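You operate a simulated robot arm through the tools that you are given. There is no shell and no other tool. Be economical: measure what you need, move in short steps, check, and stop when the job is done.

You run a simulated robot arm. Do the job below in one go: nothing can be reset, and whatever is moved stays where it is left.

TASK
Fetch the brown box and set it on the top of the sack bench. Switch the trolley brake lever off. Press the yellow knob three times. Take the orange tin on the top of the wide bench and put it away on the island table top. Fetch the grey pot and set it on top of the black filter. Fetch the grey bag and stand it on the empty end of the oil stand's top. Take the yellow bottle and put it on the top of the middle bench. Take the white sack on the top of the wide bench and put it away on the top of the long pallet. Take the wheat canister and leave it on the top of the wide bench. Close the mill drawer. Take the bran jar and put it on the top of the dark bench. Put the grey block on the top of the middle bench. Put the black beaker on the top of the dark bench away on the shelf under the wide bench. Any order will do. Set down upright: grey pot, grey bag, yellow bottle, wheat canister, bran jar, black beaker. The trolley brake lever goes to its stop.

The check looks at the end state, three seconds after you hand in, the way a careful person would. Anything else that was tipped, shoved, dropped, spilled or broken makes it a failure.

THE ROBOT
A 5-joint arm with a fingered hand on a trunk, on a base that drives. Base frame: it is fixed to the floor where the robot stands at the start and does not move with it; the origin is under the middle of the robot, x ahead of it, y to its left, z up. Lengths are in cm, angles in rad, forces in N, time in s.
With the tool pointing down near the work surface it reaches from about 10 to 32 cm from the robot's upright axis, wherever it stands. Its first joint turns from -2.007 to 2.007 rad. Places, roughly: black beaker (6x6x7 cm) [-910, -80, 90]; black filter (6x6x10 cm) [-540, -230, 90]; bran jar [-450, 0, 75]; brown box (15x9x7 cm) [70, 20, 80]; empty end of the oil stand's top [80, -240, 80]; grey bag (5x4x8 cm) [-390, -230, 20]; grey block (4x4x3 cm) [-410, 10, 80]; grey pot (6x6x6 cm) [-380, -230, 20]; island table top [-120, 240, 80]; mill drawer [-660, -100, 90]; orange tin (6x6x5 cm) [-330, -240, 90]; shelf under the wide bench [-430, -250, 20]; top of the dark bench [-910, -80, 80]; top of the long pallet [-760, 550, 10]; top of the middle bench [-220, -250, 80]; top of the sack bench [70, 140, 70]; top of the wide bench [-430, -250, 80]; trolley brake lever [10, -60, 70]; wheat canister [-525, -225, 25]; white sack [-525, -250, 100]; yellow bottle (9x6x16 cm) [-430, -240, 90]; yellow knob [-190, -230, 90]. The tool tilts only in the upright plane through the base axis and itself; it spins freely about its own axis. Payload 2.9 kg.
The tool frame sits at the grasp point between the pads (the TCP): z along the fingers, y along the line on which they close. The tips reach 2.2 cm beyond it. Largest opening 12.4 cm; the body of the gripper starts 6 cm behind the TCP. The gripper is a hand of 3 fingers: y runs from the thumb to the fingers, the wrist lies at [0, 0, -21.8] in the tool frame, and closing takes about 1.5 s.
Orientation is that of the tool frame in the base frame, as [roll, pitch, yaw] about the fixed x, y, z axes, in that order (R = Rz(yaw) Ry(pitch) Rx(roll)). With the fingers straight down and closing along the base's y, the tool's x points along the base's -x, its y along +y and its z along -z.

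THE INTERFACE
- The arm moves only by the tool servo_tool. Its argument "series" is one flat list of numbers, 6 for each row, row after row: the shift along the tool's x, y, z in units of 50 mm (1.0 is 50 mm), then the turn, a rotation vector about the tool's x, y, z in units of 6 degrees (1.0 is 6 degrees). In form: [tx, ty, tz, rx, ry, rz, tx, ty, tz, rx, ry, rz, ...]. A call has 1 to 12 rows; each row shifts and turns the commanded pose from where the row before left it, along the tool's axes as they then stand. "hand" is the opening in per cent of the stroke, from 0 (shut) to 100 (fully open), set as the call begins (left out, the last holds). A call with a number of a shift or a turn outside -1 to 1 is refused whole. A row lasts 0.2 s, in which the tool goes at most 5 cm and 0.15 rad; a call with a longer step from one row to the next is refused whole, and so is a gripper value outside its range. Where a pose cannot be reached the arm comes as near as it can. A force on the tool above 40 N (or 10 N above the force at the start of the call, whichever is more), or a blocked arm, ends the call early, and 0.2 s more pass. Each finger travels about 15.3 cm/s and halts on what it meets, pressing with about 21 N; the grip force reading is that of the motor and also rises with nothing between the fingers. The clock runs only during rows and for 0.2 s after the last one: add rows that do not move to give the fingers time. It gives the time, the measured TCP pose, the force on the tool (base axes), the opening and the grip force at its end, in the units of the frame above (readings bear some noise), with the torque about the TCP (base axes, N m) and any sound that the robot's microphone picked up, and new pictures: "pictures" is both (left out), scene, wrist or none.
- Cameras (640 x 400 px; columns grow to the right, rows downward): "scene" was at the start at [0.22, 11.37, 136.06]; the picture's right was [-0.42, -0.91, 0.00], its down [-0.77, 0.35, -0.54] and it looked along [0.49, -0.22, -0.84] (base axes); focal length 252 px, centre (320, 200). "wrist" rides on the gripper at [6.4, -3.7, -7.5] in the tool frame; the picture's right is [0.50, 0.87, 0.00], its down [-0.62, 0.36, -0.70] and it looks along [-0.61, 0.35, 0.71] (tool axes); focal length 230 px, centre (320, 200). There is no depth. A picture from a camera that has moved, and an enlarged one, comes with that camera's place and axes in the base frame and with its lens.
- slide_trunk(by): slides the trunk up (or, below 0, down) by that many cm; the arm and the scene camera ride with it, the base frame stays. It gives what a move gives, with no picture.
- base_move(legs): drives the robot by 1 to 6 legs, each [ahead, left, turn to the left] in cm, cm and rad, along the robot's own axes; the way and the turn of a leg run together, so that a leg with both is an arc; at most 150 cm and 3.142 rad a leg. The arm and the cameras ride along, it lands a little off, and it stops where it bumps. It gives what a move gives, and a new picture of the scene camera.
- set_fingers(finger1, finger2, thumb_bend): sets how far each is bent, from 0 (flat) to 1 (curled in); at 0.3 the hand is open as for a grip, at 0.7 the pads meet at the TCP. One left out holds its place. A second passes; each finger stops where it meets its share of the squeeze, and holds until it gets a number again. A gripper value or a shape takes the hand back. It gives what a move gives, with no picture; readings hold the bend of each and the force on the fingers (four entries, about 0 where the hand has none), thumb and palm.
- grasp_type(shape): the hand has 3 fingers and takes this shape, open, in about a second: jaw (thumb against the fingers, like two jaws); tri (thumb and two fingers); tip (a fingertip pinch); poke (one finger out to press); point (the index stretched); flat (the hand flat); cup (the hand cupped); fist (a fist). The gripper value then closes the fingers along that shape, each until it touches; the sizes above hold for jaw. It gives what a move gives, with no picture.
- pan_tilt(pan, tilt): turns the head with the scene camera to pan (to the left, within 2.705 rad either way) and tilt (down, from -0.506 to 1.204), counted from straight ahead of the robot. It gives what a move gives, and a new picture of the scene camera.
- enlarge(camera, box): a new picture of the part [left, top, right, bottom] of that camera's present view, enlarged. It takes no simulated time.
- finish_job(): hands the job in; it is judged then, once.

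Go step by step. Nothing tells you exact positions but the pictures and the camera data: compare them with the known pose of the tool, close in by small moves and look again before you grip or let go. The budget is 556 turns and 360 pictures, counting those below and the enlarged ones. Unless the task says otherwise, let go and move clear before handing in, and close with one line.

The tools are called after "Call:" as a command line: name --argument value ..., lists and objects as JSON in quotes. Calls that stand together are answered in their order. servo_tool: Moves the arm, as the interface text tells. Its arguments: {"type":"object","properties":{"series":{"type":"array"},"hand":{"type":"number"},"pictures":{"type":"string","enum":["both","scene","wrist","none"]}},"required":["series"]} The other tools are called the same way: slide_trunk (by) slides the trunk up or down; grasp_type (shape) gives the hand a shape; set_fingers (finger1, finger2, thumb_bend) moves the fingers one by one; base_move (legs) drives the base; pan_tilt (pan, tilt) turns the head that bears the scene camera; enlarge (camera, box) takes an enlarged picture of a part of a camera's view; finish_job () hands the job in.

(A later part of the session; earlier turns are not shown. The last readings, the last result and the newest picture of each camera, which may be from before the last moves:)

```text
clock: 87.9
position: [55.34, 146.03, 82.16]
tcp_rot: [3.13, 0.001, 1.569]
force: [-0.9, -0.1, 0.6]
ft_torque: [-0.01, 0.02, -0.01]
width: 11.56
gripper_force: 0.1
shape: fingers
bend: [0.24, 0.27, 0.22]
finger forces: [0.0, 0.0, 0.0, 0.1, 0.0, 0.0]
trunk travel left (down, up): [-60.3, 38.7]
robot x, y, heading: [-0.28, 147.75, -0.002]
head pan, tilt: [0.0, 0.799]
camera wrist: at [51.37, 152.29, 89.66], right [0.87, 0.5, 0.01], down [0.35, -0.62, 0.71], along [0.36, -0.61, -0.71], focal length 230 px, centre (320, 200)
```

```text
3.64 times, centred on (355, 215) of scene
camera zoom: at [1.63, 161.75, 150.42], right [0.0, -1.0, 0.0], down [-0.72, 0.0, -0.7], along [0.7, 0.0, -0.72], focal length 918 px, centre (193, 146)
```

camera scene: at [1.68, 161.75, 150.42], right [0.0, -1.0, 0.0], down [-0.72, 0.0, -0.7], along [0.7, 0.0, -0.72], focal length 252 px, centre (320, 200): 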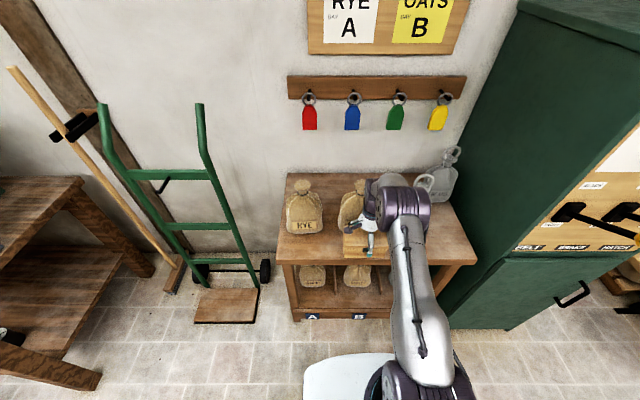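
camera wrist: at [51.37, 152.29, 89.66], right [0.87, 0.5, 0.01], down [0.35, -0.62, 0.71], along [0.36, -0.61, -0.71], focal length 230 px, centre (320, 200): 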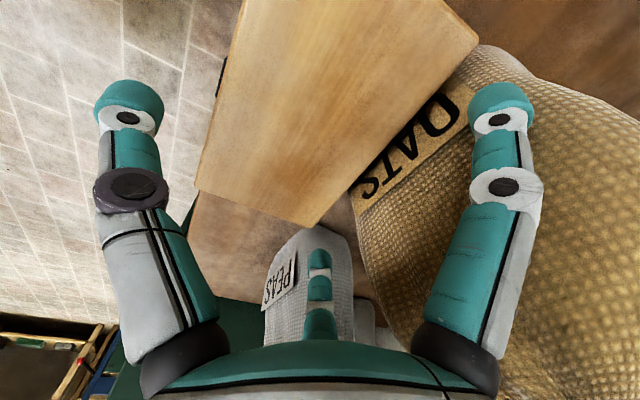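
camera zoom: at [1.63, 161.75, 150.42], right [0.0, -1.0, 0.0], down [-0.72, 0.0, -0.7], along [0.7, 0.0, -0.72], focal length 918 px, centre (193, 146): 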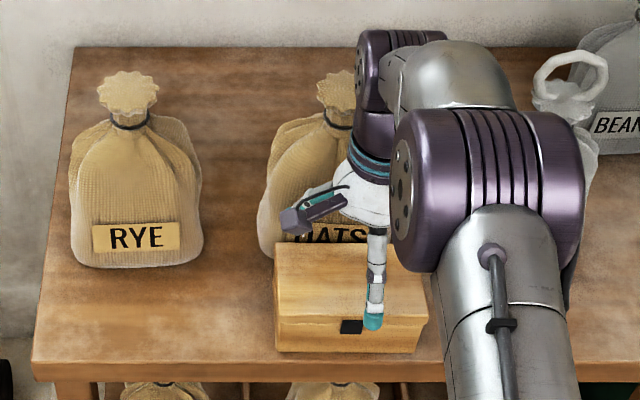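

The box is placed and the sack is undisturbed. I raise the tool, back away and head for the knob; first a look at the back benches on the way.

Call:
servo_tool --series '[0, 0, -1, 0, 0, 0, 0, 0, -1, 0, 0, 0, 0, 0, -1, 0, 0, 0]' --hand 100 --pictures "none"

Call:
base_move --legs '[[-55, 0, 0], [0, -150, 0], [0, -60, 0]]'

Call:
pan_tilt --pan -2.2 --tilt 0.5

```text
clock: 88.7
position: [55.1, 146.12, 97.05]
tcp_rot: [3.13, 0.0, 1.566]
force: [-0.7, -0.3, -0.1]
ft_torque: [-0.04, -0.01, 0.03]
width: 12.42
gripper_force: 0.1
shape: jaw
bend: [0.3, 0.3, 0.3]
finger forces: [0.0, 0.0, 0.0, 0.0, 0.0, 0.1]
trunk travel left (down, up): [-60.3, 38.7]
robot x, y, heading: [-0.29, 147.8, 0.002]
head pan, tilt: [0.0, 0.799]
```

```text
clock: 101.9
position: [-0.4, -64.17, 96.95]
tcp_rot: [3.13, 0.001, 1.575]
force: [0.3, 0.0, 0.3]
ft_torque: [-0.01, 0.01, 0.02]
width: 12.39
gripper_force: 0.1
shape: jaw
bend: [0.3, 0.3, 0.3]
finger forces: [0.0, 0.0, 0.0, 0.0, 0.1, 0.0]
trunk travel left (down, up): [-60.3, 38.7]
robot x, y, heading: [-55.79, -63.43, 0.013]
head pan, tilt: [0.0, 0.799]
camera scene: at [-54.06, -48.98, 150.43], right [0.01, -1.0, 0.0], down [-0.72, -0.01, -0.7], along [0.7, 0.01, -0.72], focal length 252 px, centre (320, 200)
```

scene: 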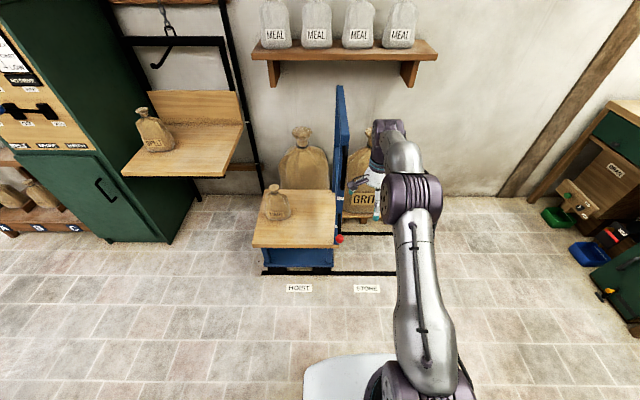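

```text
clock: 104.0
position: [-0.53, -64.15, 96.95]
tcp_rot: [3.13, -0.001, 1.576]
force: [-0.2, -0.5, -0.5]
ft_torque: [0.01, 0.0, 0.0]
width: 12.4
gripper_force: 0.0
shape: jaw
bend: [0.3, 0.3, 0.3]
finger forces: [0.0, 0.0, 0.0, 0.1, 0.0, 0.0]
trunk travel left (down, up): [-60.3, 38.7]
robot x, y, heading: [-55.77, -62.84, 0.012]
head pan, tilt: [-2.201, 0.499]
camera scene: at [-67.41, -56.41, 153.02], right [-0.81, 0.58, 0.0], down [0.28, 0.39, -0.88], along [-0.51, -0.71, -0.48], focal length 252 px, centre (320, 200)
```

scene: 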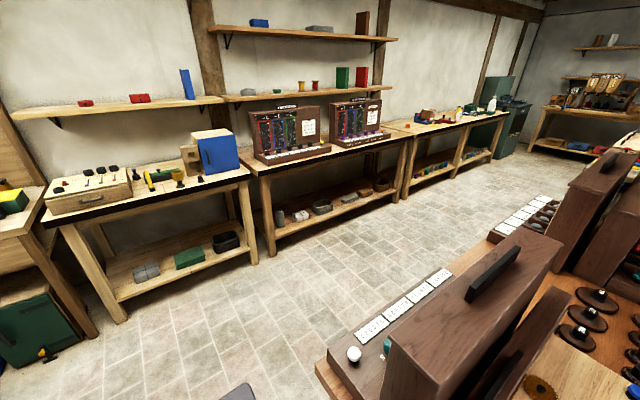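

The back benches come into view. I zoom on the first bench for the yellow knob and on the others.

Call:
enlarge --camera "scene" --box '[30, 120, 260, 290]'

Call:
enlarge --camera "scene" --box '[240, 80, 540, 250]'

```text
2.35 times, centred on (145, 205) of scene
camera zoom: at [-67.41, -56.41, 153.02], right [-0.81, 0.58, 0.0], down [0.28, 0.39, -0.88], along [-0.51, -0.71, -0.48], focal length 594 px, centre (732, 188)
```

zoom: 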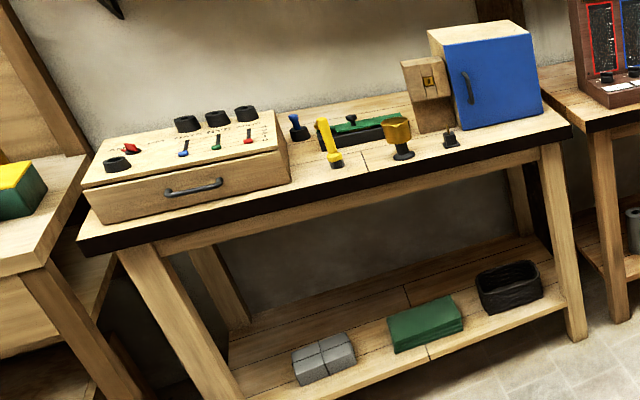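

```text
2.13 times, centred on (390, 165) of scene
camera zoom: at [-67.41, -56.41, 153.02], right [-0.81, 0.58, 0.0], down [0.28, 0.39, -0.88], along [-0.51, -0.71, -0.48], focal length 538 px, centre (171, 275)
```

zoom: 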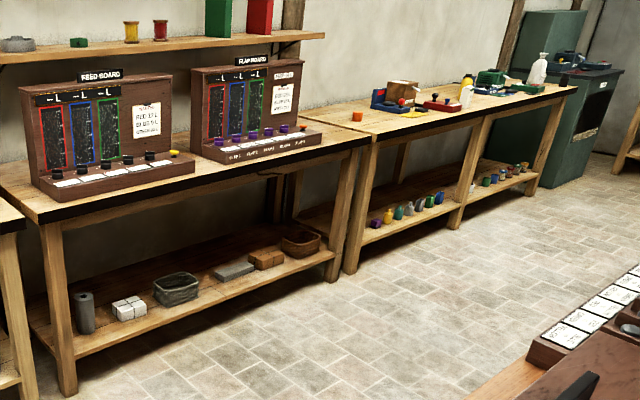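

The yellow knob is the one on the FEED BOARD desk, about (-198,-238,90). I retract the arm, drive to the aisle at y≈-150, turn to face the benches and slide along.

Call:
servo_tool --series '[0, -0.9, 0, 0, 0, 0, 0, -0.9, 0, 0, 0, 0, 0, -0.9, 0, 0, 0, 0, 0, -0.9, 0, 0, 0, 0, 0, -0.6, 0, 0, 0, 0]' --pictures "none"

Call:
base_move --legs '[[0, -87, 0], [0, 0, -1.583]]'

Call:
base_move --legs '[[0, -140, 0]]'

Call:
pan_tilt --pan 0.0 --tilt 0.7

```text
clock: 105.2
position: [-21.33, -64.25, 96.79]
tcp_rot: [3.129, 0.001, 1.577]
force: [-0.7, 0.1, 0.0]
ft_torque: [-0.01, 0.03, 0.04]
width: 12.4
gripper_force: 0.0
shape: jaw
bend: [0.3, 0.3, 0.3]
finger forces: [0.1, 0.0, 0.0, 0.0, 0.0, 0.1]
trunk travel left (down, up): [-60.3, 38.7]
robot x, y, heading: [-56.05, -63.42, 0.014]
head pan, tilt: [-2.201, 0.499]
```

```text
clock: 113.6
position: [-55.32, -184.19, 96.71]
tcp_rot: [3.131, 0.0, 0.017]
force: [0.1, 0.4, 0.4]
ft_torque: [0.02, -0.01, -0.01]
width: 12.43
gripper_force: 0.0
shape: jaw
bend: [0.3, 0.3, 0.3]
finger forces: [0.0, 0.0, 0.1, 0.1, 0.0, 0.1]
trunk travel left (down, up): [-60.3, 38.7]
robot x, y, heading: [-55.11, -149.69, -1.548]
head pan, tilt: [-2.201, 0.499]
camera scene: at [-47.95, -138.32, 153.02], right [0.57, 0.82, 0.0], down [0.39, -0.27, -0.88], along [-0.72, 0.5, -0.48], focal length 252 px, centre (320, 200)
```

scene: 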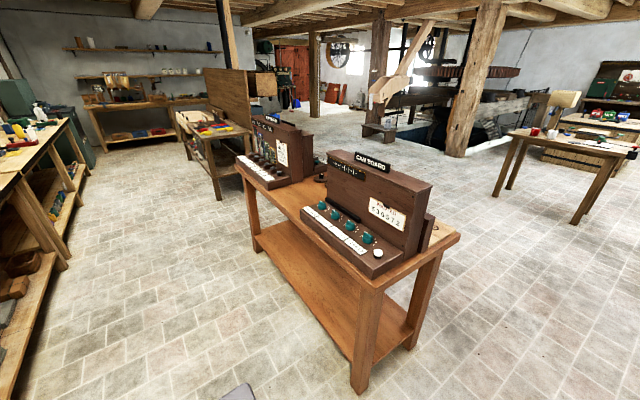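

```text
clock: 120.7
position: [-199.64, -184.23, 96.73]
tcp_rot: [3.129, 0.001, -0.025]
force: [0.2, -0.8, 0.1]
ft_torque: [-0.03, -0.01, 0.06]
width: 12.39
gripper_force: 0.1
shape: jaw
bend: [0.3, 0.3, 0.3]
finger forces: [0.1, 0.1, 0.0, 0.0, 0.1, 0.1]
trunk travel left (down, up): [-60.3, 38.7]
robot x, y, heading: [-197.44, -149.84, -1.591]
head pan, tilt: [-2.201, 0.499]
camera scene: at [-190.21, -138.72, 153.02], right [0.61, 0.8, 0.0], down [0.38, -0.29, -0.88], along [-0.7, 0.53, -0.48], focal length 252 px, centre (320, 200)
```

scene: 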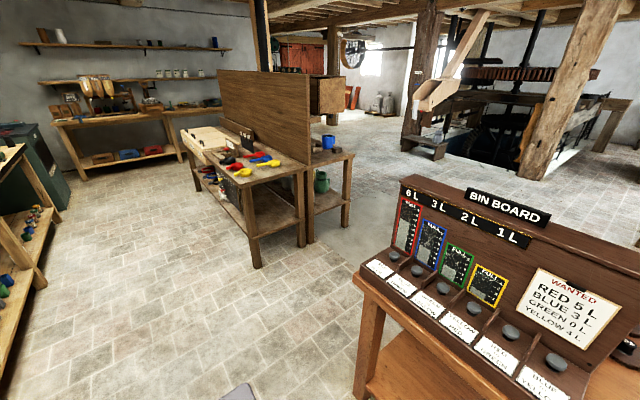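

```text
clock: 122.8
position: [-199.64, -184.25, 96.68]
tcp_rot: [3.131, 0.001, -0.027]
force: [0.2, 0.5, -0.5]
ft_torque: [-0.02, 0.0, 0.01]
width: 12.4
gripper_force: 0.0
shape: jaw
bend: [0.3, 0.3, 0.3]
finger forces: [0.1, 0.0, 0.0, 0.0, 0.0, 0.1]
trunk travel left (down, up): [-60.3, 38.7]
robot x, y, heading: [-197.91, -149.56, -1.597]
head pan, tilt: [0.0, 0.7]
camera scene: at [-183.14, -152.73, 151.25], right [-1.0, 0.02, 0.0], down [0.01, 0.64, -0.76], along [-0.02, -0.76, -0.64], focal length 252 px, centre (320, 200)
```

scene: 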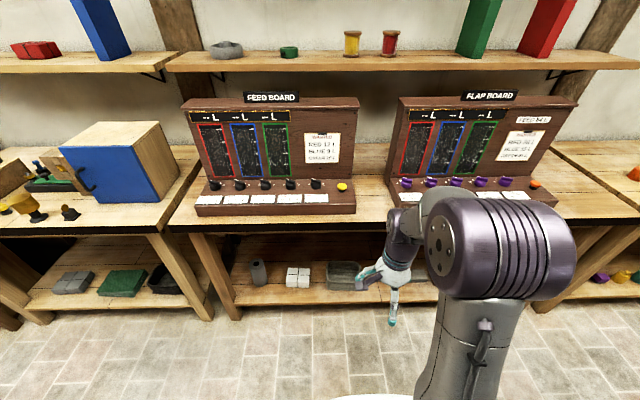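

Call:
enlarge --camera "scene" --box '[290, 130, 390, 230]'

```text
4.00 times, centred on (340, 180) of scene
camera zoom: at [-183.14, -152.73, 151.25], right [-1.0, 0.02, 0.0], down [0.01, 0.64, -0.76], along [-0.02, -0.76, -0.64], focal length 1009 px, centre (240, 280)
```

zoom: 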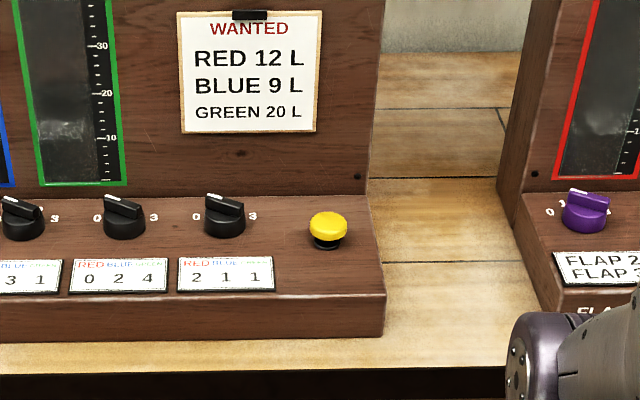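

The button is a push cap at about (-193.9,-232.3), top near z 92. I drive forward 32 cm, close the hand and come over it.

Call:
base_move --legs '[[32, 0, 0.026]]'

Call:
servo_tool --series '[0, 0, -0.8, 0.1, 0, 0, 0, 0, -0.4, 0, 0, 0, 0, 0, 0, 0, 0, 0, 0, 0, 0, 0, 0, 0, 0, 0, 0, 0, 0, 0, 0, 0, 0, 0, 0, 0, 0, 0, 0, 0, 0, 0]' --hand 0 --pictures "wrist"

```text
clock: 124.9
position: [-198.85, -216.0, 96.72]
tcp_rot: [3.13, 0.001, 0.002]
force: [0.3, -0.5, -0.4]
ft_torque: [0.0, -0.02, -0.01]
width: 12.4
gripper_force: 0.1
shape: jaw
bend: [0.3, 0.3, 0.3]
finger forces: [0.1, 0.1, 0.0, 0.0, 0.1, 0.1]
trunk travel left (down, up): [-60.3, 38.7]
robot x, y, heading: [-197.54, -181.41, -1.565]
head pan, tilt: [0.0, 0.7]
camera scene: at [-183.3, -184.02, 151.24], right [-1.0, -0.01, 0.0], down [0.0, 0.64, -0.76], along [0.0, -0.76, -0.64], focal length 252 px, centre (320, 200)
```

scene: 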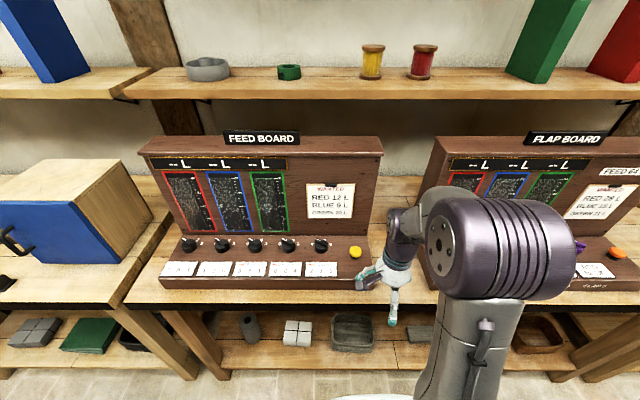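

```text
clock: 126.5
position: [-198.91, -215.94, 102.7]
tcp_rot: [3.14, -0.001, 0.002]
force: [-0.2, -0.8, -0.5]
ft_torque: [0.01, 0.0, -0.02]
width: 0.03
gripper_force: 21.0
shape: jaw
bend: [0.7, 0.7, 0.7]
finger forces: [0.1, 0.0, 0.1, 0.1, 0.1, 0.1]
trunk travel left (down, up): [-60.3, 38.7]
robot x, y, heading: [-197.84, -181.41, -1.567]
head pan, tilt: [0.0, 0.7]
camera wrist: at [-192.66, -212.23, 110.25], right [0.5, -0.87, 0.0], down [-0.62, -0.36, 0.7], along [-0.61, -0.35, -0.71], focal length 230 px, centre (320, 200)
```

wrist: 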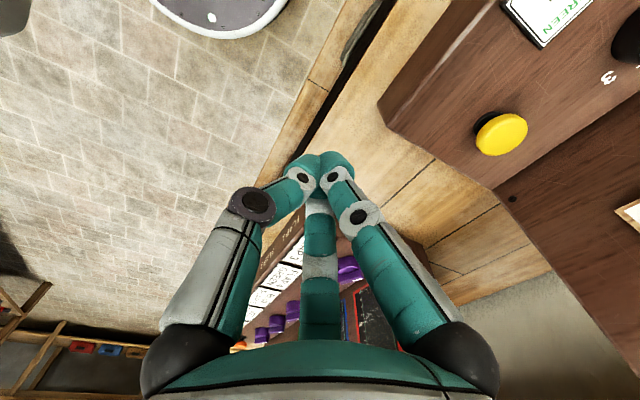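

Both views put the button at (-193.5,-231.6). I move above it.

Call:
servo_tool --series '[0.27, 0.78, 0, 0, 0, 0, 0.27, 0.78, 0, 0, 0, 0, 0.27, 0.78, 0, 0, 0, 0, 0.27, 0.78, 0, 0, 0, 0, 0, 0, 0.9, 0, 0, 0, 0, 0, 0, 0, 0, 0]'

Call:
enlarge --camera "scene" --box '[290, 170, 430, 310]'

```text
clock: 127.9
position: [-193.02, -231.36, 98.18]
tcp_rot: [3.14, 0.0, 0.003]
force: [0.1, 0.3, 0.2]
ft_torque: [0.01, 0.03, -0.03]
width: 0.0
gripper_force: 20.7
shape: jaw
bend: [0.7, 0.7, 0.7]
finger forces: [0.1, 0.0, 0.0, 0.0, 0.1, 0.1]
trunk travel left (down, up): [-60.3, 38.7]
robot x, y, heading: [-197.92, -181.56, -1.567]
head pan, tilt: [0.0, 0.7]
camera scene: at [-183.29, -183.94, 151.25], right [-1.0, -0.01, 0.0], down [0.0, 0.64, -0.76], along [0.0, -0.76, -0.64], focal length 252 px, centre (320, 200)
camera wrist: at [-186.75, -227.81, 105.69], right [0.5, -0.87, 0.0], down [-0.62, -0.36, 0.7], along [-0.61, -0.35, -0.71], focal length 230 px, centre (320, 200)
```

scene: 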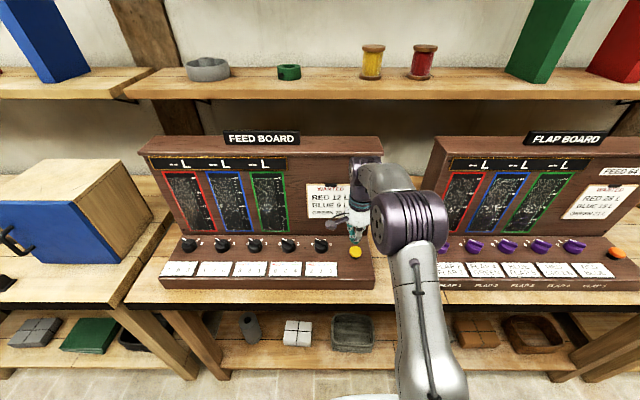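
wrist: 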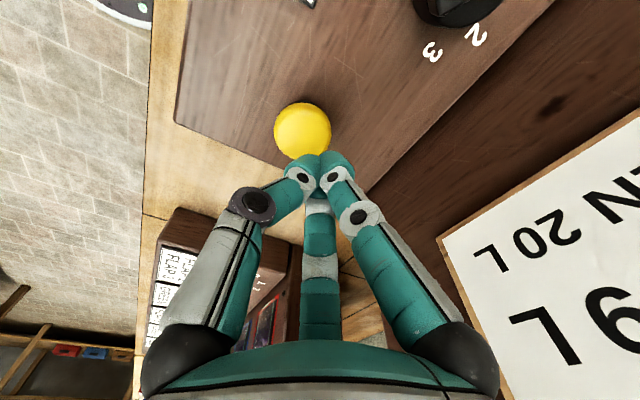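

```text
2.86 times, centred on (360, 240) of scene
camera zoom: at [-183.29, -183.94, 151.25], right [-1.0, -0.01, 0.0], down [0.0, 0.64, -0.76], along [0.0, -0.76, -0.64], focal length 721 px, centre (206, 86)
```

zoom: 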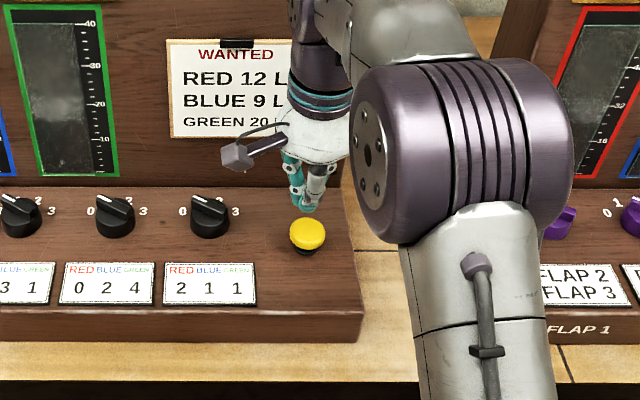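

Tips hover 4 cm above the cap. First press: slowly down until it bottoms.

Call:
servo_tool --series '[-0.12, -0.06, 0.4, 0, 0, 0, 0, 0, 0.1, 0, 0, 0, 0, 0, 0.1, 0, 0, 0, 0, 0, 0.1, 0, 0, 0, 0, 0, 0.1, 0, 0, 0, 0, 0, 0.1, 0, 0, 0]' --pictures "wrist"

```text
clock: 129.0
position: [-193.89, -231.05, 95.03]
tcp_rot: [3.123, -0.002, 0.005]
force: [2.3, 4.9, 29.6]
ft_torque: [0.12, -0.06, 0.02]
width: 0.03
gripper_force: 20.7
shape: jaw
bend: [0.7, 0.7, 0.7]
finger forces: [0.1, 0.0, 0.0, 0.0, 0.0, 0.0]
trunk travel left (down, up): [-60.3, 38.7]
robot x, y, heading: [-197.8, -181.0, -1.566]
head pan, tilt: [0.0, 0.7]
heard: click
stopped in row 5: the force on the tool passed its limit at 44 N (the readings are from after the stop); the commanded pose is now the measured one
camera wrist: at [-187.63, -227.35, 102.55], right [0.5, -0.86, 0.02], down [-0.62, -0.35, 0.71], along [-0.61, -0.37, -0.71], focal length 230 px, centre (320, 200)
```

wrist: 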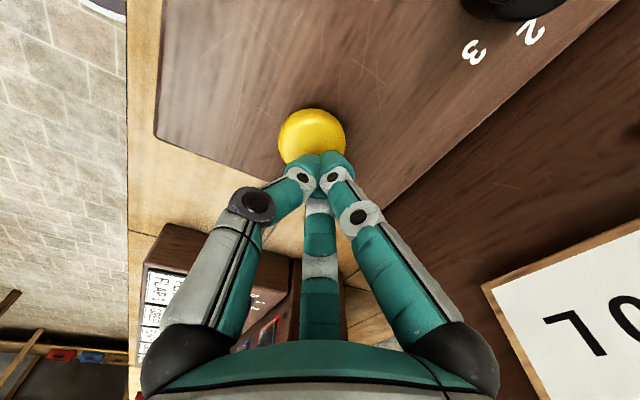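

One click heard. I lift 2 cm, pause, and press again.

Call:
servo_tool --series '[0, 0, -0.4, 0, 0, 0, 0, 0, 0, 0, 0, 0, 0, 0, 0, 0, 0, 0]' --pictures "none"

Call:
servo_tool --series '[0, 0, 0.15, 0, 0, 0, 0, 0, 0.1, 0, 0, 0, 0, 0, 0.1, 0, 0, 0, 0, 0, 0.1, 0, 0, 0, 0, 0, 0.1, 0, 0, 0, 0, 0, 0.1, 0, 0, 0]' --pictures "none"

```text
clock: 129.8
position: [-193.92, -231.34, 96.79]
tcp_rot: [3.13, -0.001, 0.003]
force: [0.2, -0.5, -0.7]
ft_torque: [0.02, 0.0, -0.01]
width: 0.0
gripper_force: 21.4
shape: jaw
bend: [0.7, 0.7, 0.7]
finger forces: [0.0, 0.0, 0.0, 0.0, 0.0, 0.0]
trunk travel left (down, up): [-60.3, 38.7]
robot x, y, heading: [-197.76, -180.89, -1.565]
head pan, tilt: [0.0, 0.7]
```

```text
clock: 130.9
position: [-193.83, -231.34, 95.18]
tcp_rot: [3.113, -0.002, 0.004]
force: [-0.6, 5.0, 30.4]
ft_torque: [0.11, -0.02, 0.02]
width: 0.0
gripper_force: 21.7
shape: jaw
bend: [0.7, 0.7, 0.7]
finger forces: [0.1, 0.0, 0.0, 0.1, 0.1, 0.0]
trunk travel left (down, up): [-60.3, 38.7]
robot x, y, heading: [-197.57, -181.23, -1.564]
head pan, tilt: [0.0, 0.7]
heard: click
stopped in row 5: the force on the tool passed its limit at 45 N (the readings are from after the stop); the commanded pose is now the measured one
```

Second click. Lift and press the third time.

Call:
servo_tool --series '[0, 0, -0.4, 0, 0, 0, 0, 0, 0, 0, 0, 0, 0, 0, 0, 0, 0, 0]' --pictures "none"

Call:
servo_tool --series '[0, 0, 0.15, 0, 0, 0, 0, 0, 0.1, 0, 0, 0, 0, 0, 0.1, 0, 0, 0, 0, 0, 0.1, 0, 0, 0, 0, 0, 0.1, 0, 0, 0, 0, 0, 0.1, 0, 0, 0]' --pictures "none"

```text
clock: 131.7
position: [-193.93, -231.43, 96.79]
tcp_rot: [3.119, -0.003, 0.004]
force: [0.0, 0.1, 0.1]
ft_torque: [0.01, -0.04, -0.02]
width: 0.0
gripper_force: 20.3
shape: jaw
bend: [0.7, 0.7, 0.7]
finger forces: [0.0, 0.1, 0.0, 0.0, 0.0, 0.0]
trunk travel left (down, up): [-60.3, 38.7]
robot x, y, heading: [-197.55, -181.8, -1.566]
head pan, tilt: [0.0, 0.7]
```

```text
clock: 132.8
position: [-193.75, -231.55, 95.1]
tcp_rot: [3.101, -0.005, 0.004]
force: [0.4, 5.5, 30.1]
ft_torque: [0.12, -0.24, 0.06]
width: 0.0
gripper_force: 20.8
shape: jaw
bend: [0.7, 0.7, 0.7]
finger forces: [66.9, 0.0, 0.1, 0.0, 0.0, 0.0]
trunk travel left (down, up): [-60.3, 38.7]
robot x, y, heading: [-197.71, -181.34, -1.562]
head pan, tilt: [0.0, 0.7]
heard: click
stopped in row 5: the force on the tool passed its limit at 44 N (the readings are from after the stop); the commanded pose is now the measured one
```

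Three clicks done. I lift, retract and move along to the wide bench to look at the bottle and tin.

Call:
servo_tool --series '[0, 0, -1, 0.3, 0, 0, 0, 0, -1, 0, 0, 0, 0, -0.9, 0, 0, 0, 0, 0, -0.9, 0, 0, 0, 0, 0, -0.9, 0, 0, 0, 0, 0, -0.5, 0, 0, 0, 0]' --hand 100 --pictures "none"

Call:
base_move --legs '[[-30, 0, 0], [0, -130, 0], [0, -70, 0]]'

Call:
enlarge --camera "scene" --box '[0, 100, 400, 350]'

```text
clock: 134.2
position: [-194.12, -215.68, 104.74]
tcp_rot: [3.138, -0.001, 0.002]
force: [-0.3, 0.1, -0.8]
ft_torque: [-0.01, -0.02, 0.03]
width: 12.39
gripper_force: 0.1
shape: jaw
bend: [0.3, 0.3, 0.3]
finger forces: [0.0, 0.1, 0.0, 0.0, 0.0, 0.1]
trunk travel left (down, up): [-60.3, 38.7]
robot x, y, heading: [-197.94, -181.29, -1.568]
head pan, tilt: [0.0, 0.7]
```

```text
clock: 145.9
position: [-396.08, -189.68, 104.72]
tcp_rot: [3.14, -0.002, 0.028]
force: [-0.1, 0.2, -0.1]
ft_torque: [0.01, 0.0, 0.0]
width: 12.39
gripper_force: 0.0
shape: jaw
bend: [0.3, 0.3, 0.3]
finger forces: [0.0, 0.0, 0.1, 0.0, 0.0, 0.1]
trunk travel left (down, up): [-60.3, 38.7]
robot x, y, heading: [-400.39, -155.36, -1.538]
head pan, tilt: [0.0, 0.7]
camera scene: at [-386.01, -157.69, 151.25], right [-1.0, -0.03, 0.0], down [-0.02, 0.64, -0.76], along [0.02, -0.76, -0.64], focal length 252 px, centre (320, 200)
```

scene: 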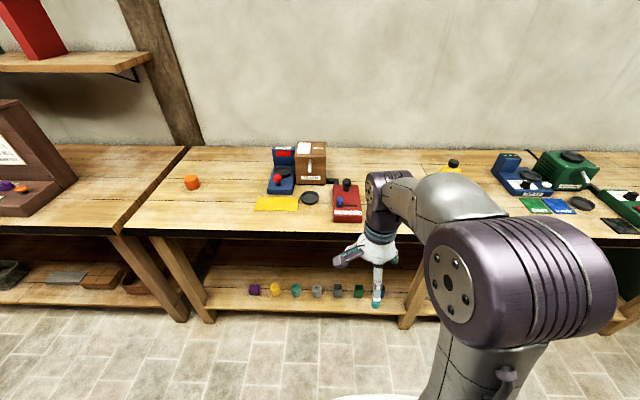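

```text
1.60 times, centred on (200, 225) of scene
camera zoom: at [-386.01, -157.69, 151.25], right [-1.0, -0.03, 0.0], down [-0.02, 0.64, -0.76], along [0.02, -0.76, -0.64], focal length 404 px, centre (512, 160)
```

zoom: 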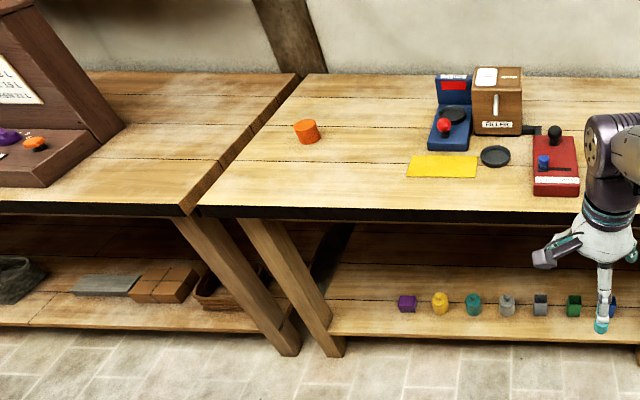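

I can see the orange tin at about (-324,-250), the yellow bottle further right, and the row of small things on the shelf below. I go to the bottle first, since its goal, the middle bench, is next door.

Call:
base_move --legs '[[0, -42, -0.03]]'

Call:
pan_tilt --pan -0.4 --tilt 0.7

Call:
servo_tool --series '[0, 0, 0, 0, 0, 0]' --pictures "wrist"

```text
clock: 148.5
position: [-440.06, -190.43, 104.72]
tcp_rot: [3.141, 0.0, -0.015]
force: [-1.1, -0.8, 0.6]
ft_torque: [0.03, -0.04, -0.03]
width: 12.4
gripper_force: 0.0
shape: jaw
bend: [0.3, 0.3, 0.3]
finger forces: [0.1, 0.0, 0.0, 0.0, 0.0, 0.0]
trunk travel left (down, up): [-60.3, 38.7]
robot x, y, heading: [-443.03, -155.84, -1.579]
head pan, tilt: [0.0, 0.7]
camera scene: at [-428.74, -158.72, 151.25], right [-1.0, 0.01, 0.0], down [0.01, 0.64, -0.76], along [-0.01, -0.76, -0.64], focal length 252 px, centre (320, 200)
```

scene: 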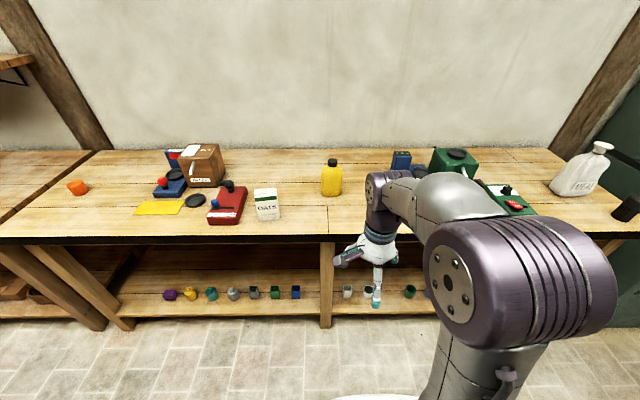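

```text
clock: 149.4
position: [-439.98, -190.36, 104.81]
tcp_rot: [3.14, 0.0, -0.016]
force: [0.2, 0.5, 0.2]
ft_torque: [-0.03, -0.05, -0.01]
width: 12.39
gripper_force: 0.1
shape: jaw
bend: [0.3, 0.3, 0.3]
finger forces: [0.0, 0.0, 0.1, 0.0, 0.1, 0.1]
trunk travel left (down, up): [-60.3, 38.7]
robot x, y, heading: [-443.12, -155.89, -1.58]
head pan, tilt: [-0.4, 0.7]
camera scene: at [-431.96, -158.02, 151.25], right [-0.92, 0.4, 0.0], down [0.26, 0.59, -0.76], along [-0.3, -0.7, -0.64], focal length 252 px, centre (320, 200)
```

scene: 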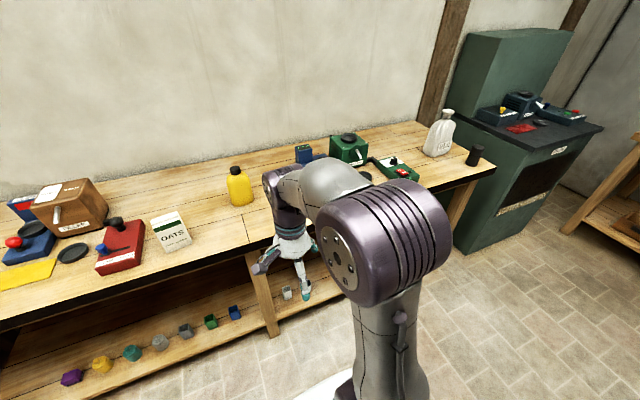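

```text
clock: 149.8
position: [-439.98, -190.33, 104.72]
tcp_rot: [3.141, 0.0, -0.014]
force: [0.4, 0.5, 0.0]
ft_torque: [0.01, -0.01, 0.02]
width: 12.39
gripper_force: 0.0
shape: jaw
bend: [0.3, 0.3, 0.3]
finger forces: [0.1, 0.1, 0.0, 0.0, 0.0, 0.0]
trunk travel left (down, up): [-60.3, 38.7]
robot x, y, heading: [-443.46, -155.92, -1.583]
head pan, tilt: [-0.4, 0.7]
camera wrist: at [-433.65, -186.85, 112.26], right [0.49, -0.87, 0.0], down [-0.62, -0.35, 0.7], along [-0.61, -0.34, -0.71], focal length 230 px, centre (320, 200)
```

wrist: 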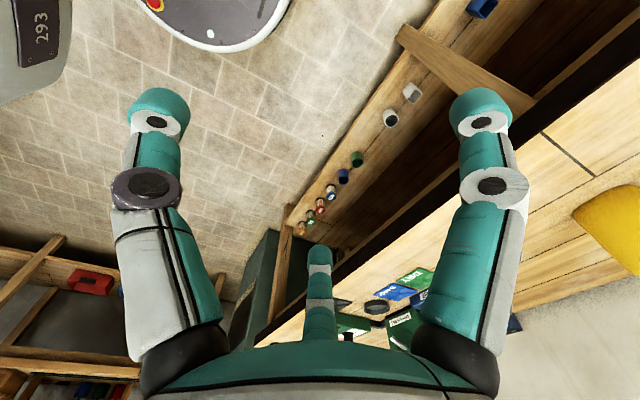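

The bottle stands at about (-434,-250), its wide side across x. I zoom in to see its shape.

Call:
enlarge --camera "scene" --box '[200, 150, 280, 220]'

```text
5.71 times, centred on (240, 185) of scene
camera zoom: at [-431.96, -158.01, 151.25], right [-0.92, 0.4, 0.0], down [0.26, 0.59, -0.76], along [-0.31, -0.7, -0.64], focal length 1442 px, centre (777, 286)
```

zoom: 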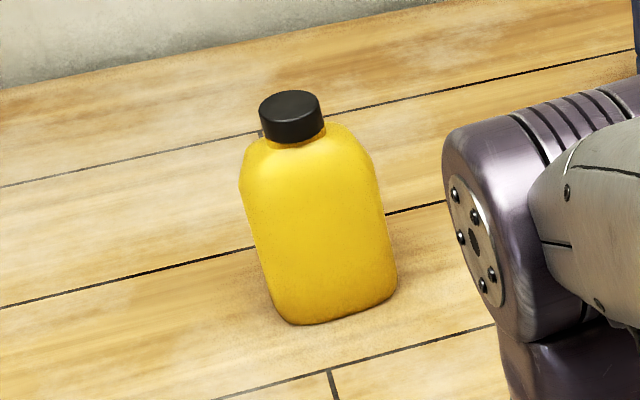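

The body is wide up to about 3/4 of its height, so a vertical grip at TCP z≈91 works. I drive in so the bottle is about 60 cm ahead.

Call:
base_move --legs '[[33, 5.6, 0.01]]'

Call:
servo_tool --series '[0, 0.8, 0, 0, 0, 0, 0, 0.8, 0, 0, 0, 0, 0, 0.8, 0, 0, 0, 0, 0, 0, 0, 0, 0, 0]'

```text
clock: 152.0
position: [-434.07, -222.97, 104.7]
tcp_rot: [3.14, 0.0, -0.003]
force: [0.3, -0.6, 0.1]
ft_torque: [-0.01, -0.01, -0.01]
width: 12.41
gripper_force: 0.0
shape: jaw
bend: [0.3, 0.3, 0.3]
finger forces: [0.0, 0.1, 0.0, 0.0, 0.1, 0.0]
trunk travel left (down, up): [-60.3, 38.7]
robot x, y, heading: [-437.75, -188.23, -1.569]
head pan, tilt: [-0.4, 0.7]
camera scene: at [-426.43, -190.51, 151.24], right [-0.92, 0.39, 0.0], down [0.25, 0.59, -0.76], along [-0.3, -0.7, -0.64], focal length 252 px, centre (320, 200)
```

scene: 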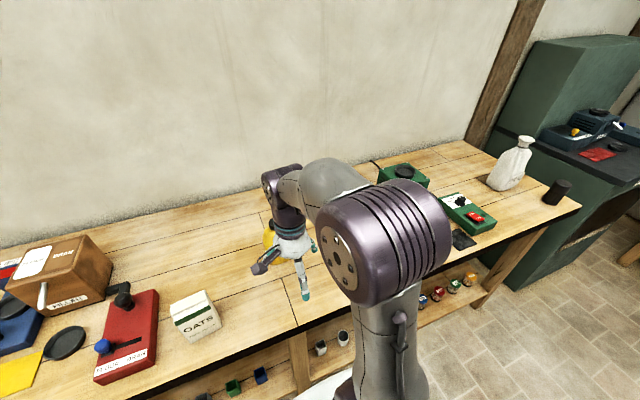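

```text
clock: 153.0
position: [-434.21, -234.83, 104.96]
tcp_rot: [3.139, 0.0, -0.003]
force: [1.0, 0.4, -0.4]
ft_torque: [-0.01, 0.01, -0.01]
width: 12.39
gripper_force: 0.1
shape: jaw
bend: [0.3, 0.3, 0.3]
finger forces: [0.1, 0.0, 0.1, 0.0, 0.0, 0.2]
trunk travel left (down, up): [-60.3, 38.7]
robot x, y, heading: [-437.26, -188.48, -1.567]
head pan, tilt: [-0.4, 0.7]
camera scene: at [-426.45, -190.31, 151.25], right [-0.92, 0.39, 0.0], down [0.25, 0.59, -0.77], along [-0.3, -0.71, -0.64], focal length 252 px, centre (320, 200)
camera wrist: at [-427.87, -231.14, 112.39], right [0.5, -0.87, 0.0], down [-0.62, -0.35, 0.7], along [-0.61, -0.35, -0.71], focal length 230 px, centre (320, 200)
```

scene: 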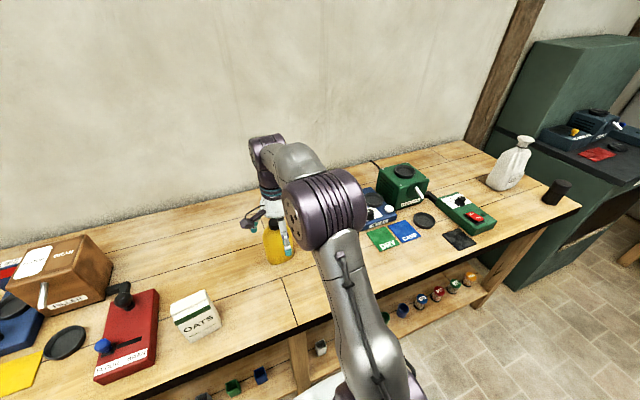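
wrist: 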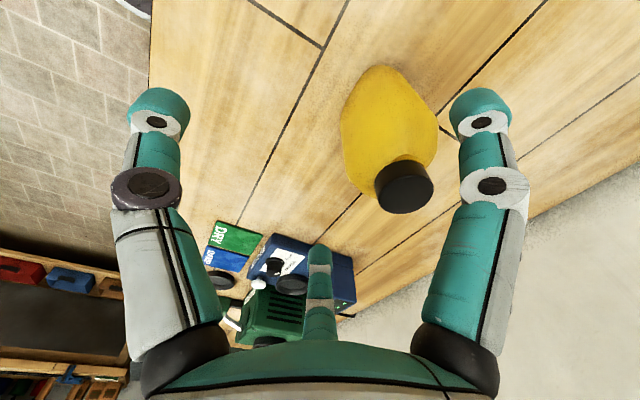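

The cap is at about (-436.5,-246). I move above it and look.

Call:
servo_tool --series '[-0.12, 0.77, 0, 0, 0, 0, -0.12, 0.77, 0, 0, 0, 0, -0.12, 0.77, 0, 0, 0, 0, 0, 0, 0, 0, 0, 0]'

```text
clock: 154.0
position: [-435.76, -242.95, 104.01]
tcp_rot: [3.138, 0.001, -0.004]
force: [0.5, 0.2, 0.6]
ft_torque: [-0.02, -0.01, 0.0]
width: 12.41
gripper_force: 0.0
shape: jaw
bend: [0.3, 0.3, 0.3]
finger forces: [0.1, 0.1, 0.1, 0.0, 0.0, 0.1]
out of reach, approached as far as the arm can: row 3
trunk travel left (down, up): [-60.3, 38.7]
robot x, y, heading: [-437.48, -188.26, -1.564]
head pan, tilt: [-0.4, 0.7]
camera scene: at [-426.43, -190.49, 151.24], right [-0.92, 0.39, 0.0], down [0.25, 0.59, -0.76], along [-0.3, -0.7, -0.64], focal length 252 px, centre (320, 200)
camera wrist: at [-429.62, -239.48, 111.47], right [0.5, -0.87, 0.0], down [-0.62, -0.35, 0.7], along [-0.61, -0.35, -0.71], focal length 230 px, centre (320, 200)
```

scene: 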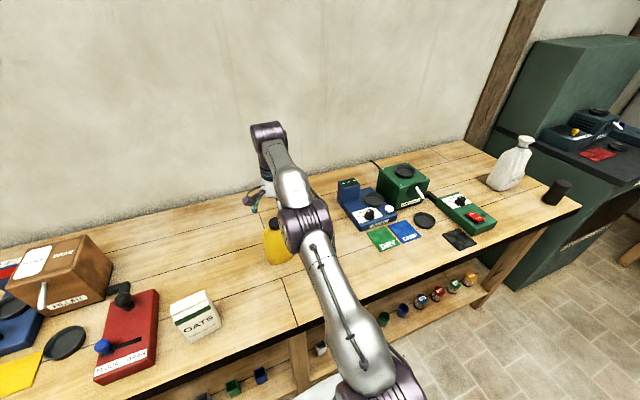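
wrist: 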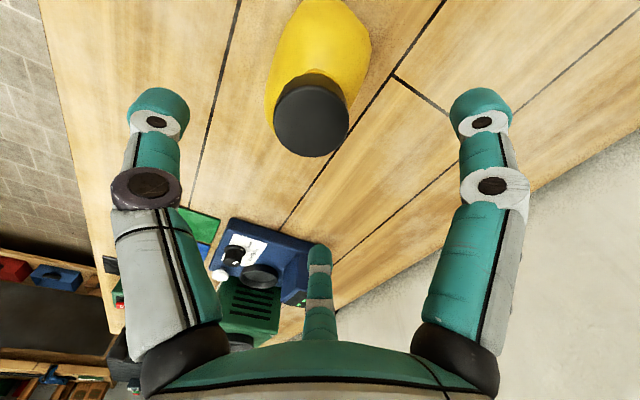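

Triangulating both wrist views gives the cap top at (-434.4,-241.8,100.4), so the bench is near z 84. I centre on it and lower part way.

Call:
servo_tool --series '[0.28, -0.14, 0, 0, 0, 0, 0, 0, 0.3, 0, 0, 0, 0, 0, 0.3, 0, 0, 0, 0, 0, 0, 0, 0, 0]' --pictures "wrist"

```text
clock: 155.0
position: [-434.33, -243.28, 102.07]
tcp_rot: [-3.141, 0.0, -0.003]
force: [0.3, 0.4, -0.7]
ft_torque: [0.03, 0.01, -0.04]
width: 12.39
gripper_force: 0.0
shape: jaw
bend: [0.3, 0.3, 0.3]
finger forces: [0.0, 0.1, 0.0, 0.0, 0.0, 0.0]
out of reach, approached as far as the arm can: row 1, 2, 3
trunk travel left (down, up): [-60.3, 38.7]
robot x, y, heading: [-437.44, -188.17, -1.569]
head pan, tilt: [-0.4, 0.7]
camera wrist: at [-428.09, -239.71, 109.61], right [0.5, -0.87, 0.0], down [-0.62, -0.35, 0.7], along [-0.61, -0.35, -0.71], focal length 230 px, centre (320, 200)
```

wrist: 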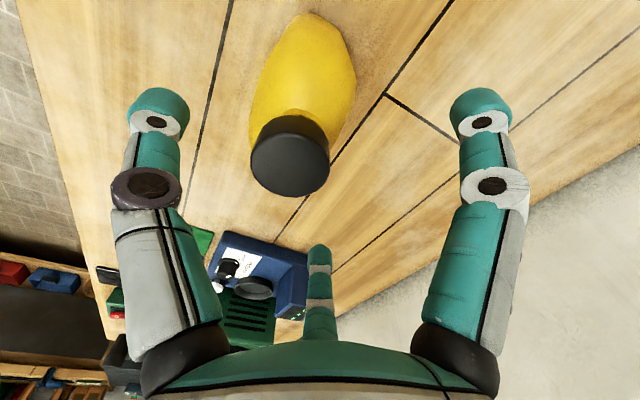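

Cap confirmed at (-434.4,-241.7,100.4). I correct y and descend to the grip height.

Call:
servo_tool --series '[0, -0.35, 0, 0, 0, 0, 0, -0.35, 0, 0, 0, 0, 0, 0, 0, 0, 0, 0]' --pictures "wrist"

```text
clock: 155.8
position: [-434.35, -243.29, 102.13]
tcp_rot: [-3.141, -0.001, -0.005]
force: [0.4, -0.3, 0.3]
ft_torque: [-0.01, 0.0, -0.01]
width: 12.37
gripper_force: 0.1
shape: jaw
bend: [0.3, 0.3, 0.3]
finger forces: [0.1, 0.1, 0.0, 0.0, 0.1, 0.0]
out of reach, approached as far as the arm can: row 1, 2
trunk travel left (down, up): [-60.3, 38.7]
robot x, y, heading: [-437.78, -188.1, -1.573]
head pan, tilt: [-0.4, 0.7]
camera wrist: at [-428.08, -239.73, 109.61], right [0.5, -0.87, 0.0], down [-0.62, -0.35, 0.7], along [-0.61, -0.35, -0.71], focal length 230 px, centre (320, 200)
```

wrist: 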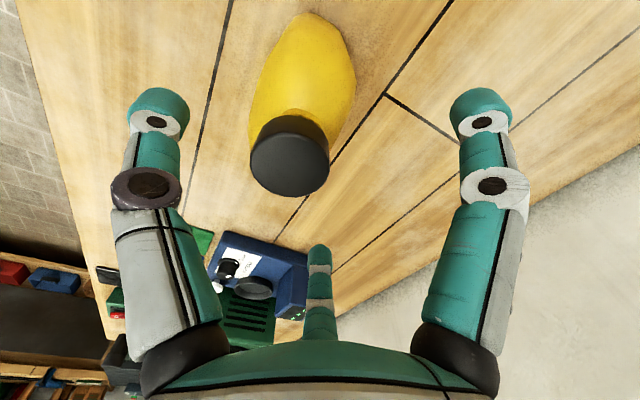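

The commanded pose was still beyond reach; I bring it back further.

Call:
servo_tool --series '[0, -0.3, 0, 0, 0, 0, 0, 0, 0, 0, 0, 0]' --pictures "none"

```text
clock: 156.4
position: [-434.37, -243.39, 102.04]
tcp_rot: [-3.14, -0.001, -0.004]
force: [0.1, 1.4, -0.1]
ft_torque: [-0.03, 0.0, 0.0]
width: 12.4
gripper_force: 0.1
shape: jaw
bend: [0.3, 0.3, 0.3]
finger forces: [0.0, 0.0, 0.0, 0.1, 0.0, 0.0]
out of reach, approached as far as the arm can: row 1
trunk travel left (down, up): [-60.3, 38.7]
robot x, y, heading: [-437.67, -188.55, -1.568]
head pan, tilt: [-0.4, 0.7]
```

Call:
servo_tool --series '[0, -0.4, 0, 0, 0, 0, 0, 0, 0, 0, 0, 0]' --pictures "none"

```text
clock: 157.0
position: [-434.38, -243.47, 102.19]
tcp_rot: [-3.141, 0.001, -0.003]
force: [-0.2, -0.1, 0.1]
ft_torque: [-0.01, -0.03, -0.01]
width: 12.38
gripper_force: 0.1
shape: jaw
bend: [0.3, 0.3, 0.3]
finger forces: [0.1, 0.0, 0.1, 0.0, 0.1, 0.0]
out of reach, approached as far as the arm can: row 1
trunk travel left (down, up): [-60.3, 38.7]
robot x, y, heading: [-437.59, -188.45, -1.572]
head pan, tilt: [-0.4, 0.7]
```

The arm seems stuck at a stretched-out singular pose. I pull back by a larger step.

Call:
servo_tool --series '[0, -0.9, 0, 0, 0, 0, 0, -0.5, 0, 0, 0, 0, 0, 0, 0, 0, 0, 0]' --pictures "none"

```text
clock: 157.8
position: [-434.38, -243.26, 102.06]
tcp_rot: [-3.14, 0.0, -0.004]
force: [0.3, 0.0, -0.2]
ft_torque: [0.0, 0.0, -0.02]
width: 12.4
gripper_force: 0.0
shape: jaw
bend: [0.3, 0.3, 0.3]
finger forces: [0.0, 0.0, 0.0, 0.0, 0.0, 0.0]
out of reach, approached as far as the arm can: row 1, 2
trunk travel left (down, up): [-60.3, 38.7]
robot x, y, heading: [-437.47, -187.89, -1.57]
head pan, tilt: [-0.4, 0.7]
```

The bottle already fits between the digits here, so I simply try descending, which also bends the arm out of the stretched pose.

Call:
servo_tool --series '[0, 0, 0.3, 0, 0, 0, 0, 0, 0.3, 0, 0, 0, 0, 0, 0, 0, 0, 0]' --pictures "wrist"

```text
clock: 158.6
position: [-434.31, -244.08, 99.49]
tcp_rot: [-3.141, -0.001, -0.002]
force: [0.9, 0.0, 0.2]
ft_torque: [0.02, 0.0, 0.02]
width: 12.37
gripper_force: 0.1
shape: jaw
bend: [0.3, 0.3, 0.3]
finger forces: [0.0, 0.0, 0.0, 0.1, 0.0, 0.0]
out of reach, approached as far as the arm can: row 1, 2
trunk travel left (down, up): [-60.3, 38.7]
robot x, y, heading: [-437.86, -188.45, -1.571]
head pan, tilt: [-0.4, 0.7]
camera wrist: at [-428.02, -240.61, 106.93], right [0.5, -0.87, 0.0], down [-0.62, -0.36, 0.7], along [-0.61, -0.35, -0.71], focal length 230 px, centre (320, 200)
```

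wrist: 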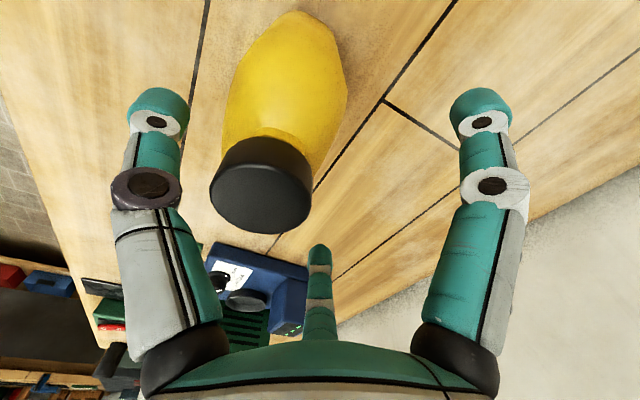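

The arm stays stretched. An upward move should let the elbow bend the right way, so I go up, clear of the bottle, together with a retreat.

Call:
servo_tool --series '[0, 0, -0.8, 0, 0, 0, 0, 0, -0.8, 0, 0, 0, 0, 0, 0, 0, 0, 0]' --pictures "none"

```text
clock: 159.4
position: [-434.31, -242.86, 103.8]
tcp_rot: [3.139, 0.0, -0.005]
force: [0.4, 0.0, -0.4]
ft_torque: [0.02, -0.01, 0.02]
width: 12.38
gripper_force: 0.1
shape: jaw
bend: [0.3, 0.3, 0.3]
finger forces: [0.0, 0.0, 0.0, 0.0, 0.0, 0.0]
out of reach, approached as far as the arm can: row 1, 2
trunk travel left (down, up): [-60.3, 38.7]
robot x, y, heading: [-437.53, -188.56, -1.569]
head pan, tilt: [-0.4, 0.7]
```

Call:
servo_tool --series '[0, -0.7, -0.7, 0, 0, 0, 0, -0.7, -0.7, 0, 0, 0, 0, -0.7, -0.7, 0, 0, 0, 0, -0.7, -0.7, 0, 0, 0, 0, 0, 0, 0, 0, 0]' --pictures "scene"

```text
clock: 160.6
position: [-434.21, -230.46, 118.16]
tcp_rot: [-3.141, 0.0, -0.004]
force: [-0.1, 0.0, -1.1]
ft_torque: [-0.01, -0.01, -0.02]
width: 12.41
gripper_force: 0.1
shape: jaw
bend: [0.3, 0.3, 0.3]
finger forces: [0.0, 0.0, 0.1, 0.0, 0.0, 0.0]
out of reach, approached as far as the arm can: row 1
trunk travel left (down, up): [-60.3, 38.7]
robot x, y, heading: [-437.52, -188.42, -1.572]
head pan, tilt: [-0.4, 0.7]
camera scene: at [-426.44, -190.59, 151.24], right [-0.92, 0.39, 0.0], down [0.25, 0.59, -0.76], along [-0.3, -0.7, -0.64], focal length 252 px, centre (320, 200)
```

scene: 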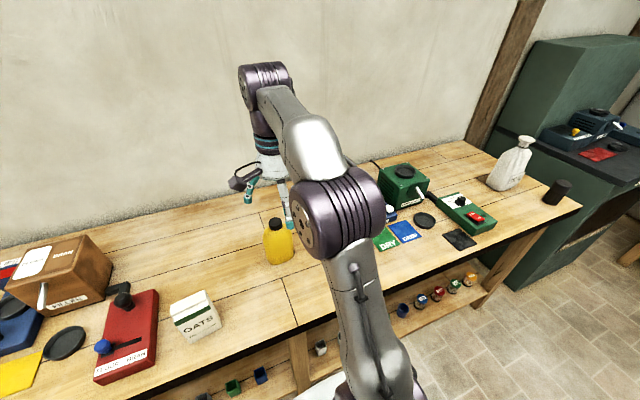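

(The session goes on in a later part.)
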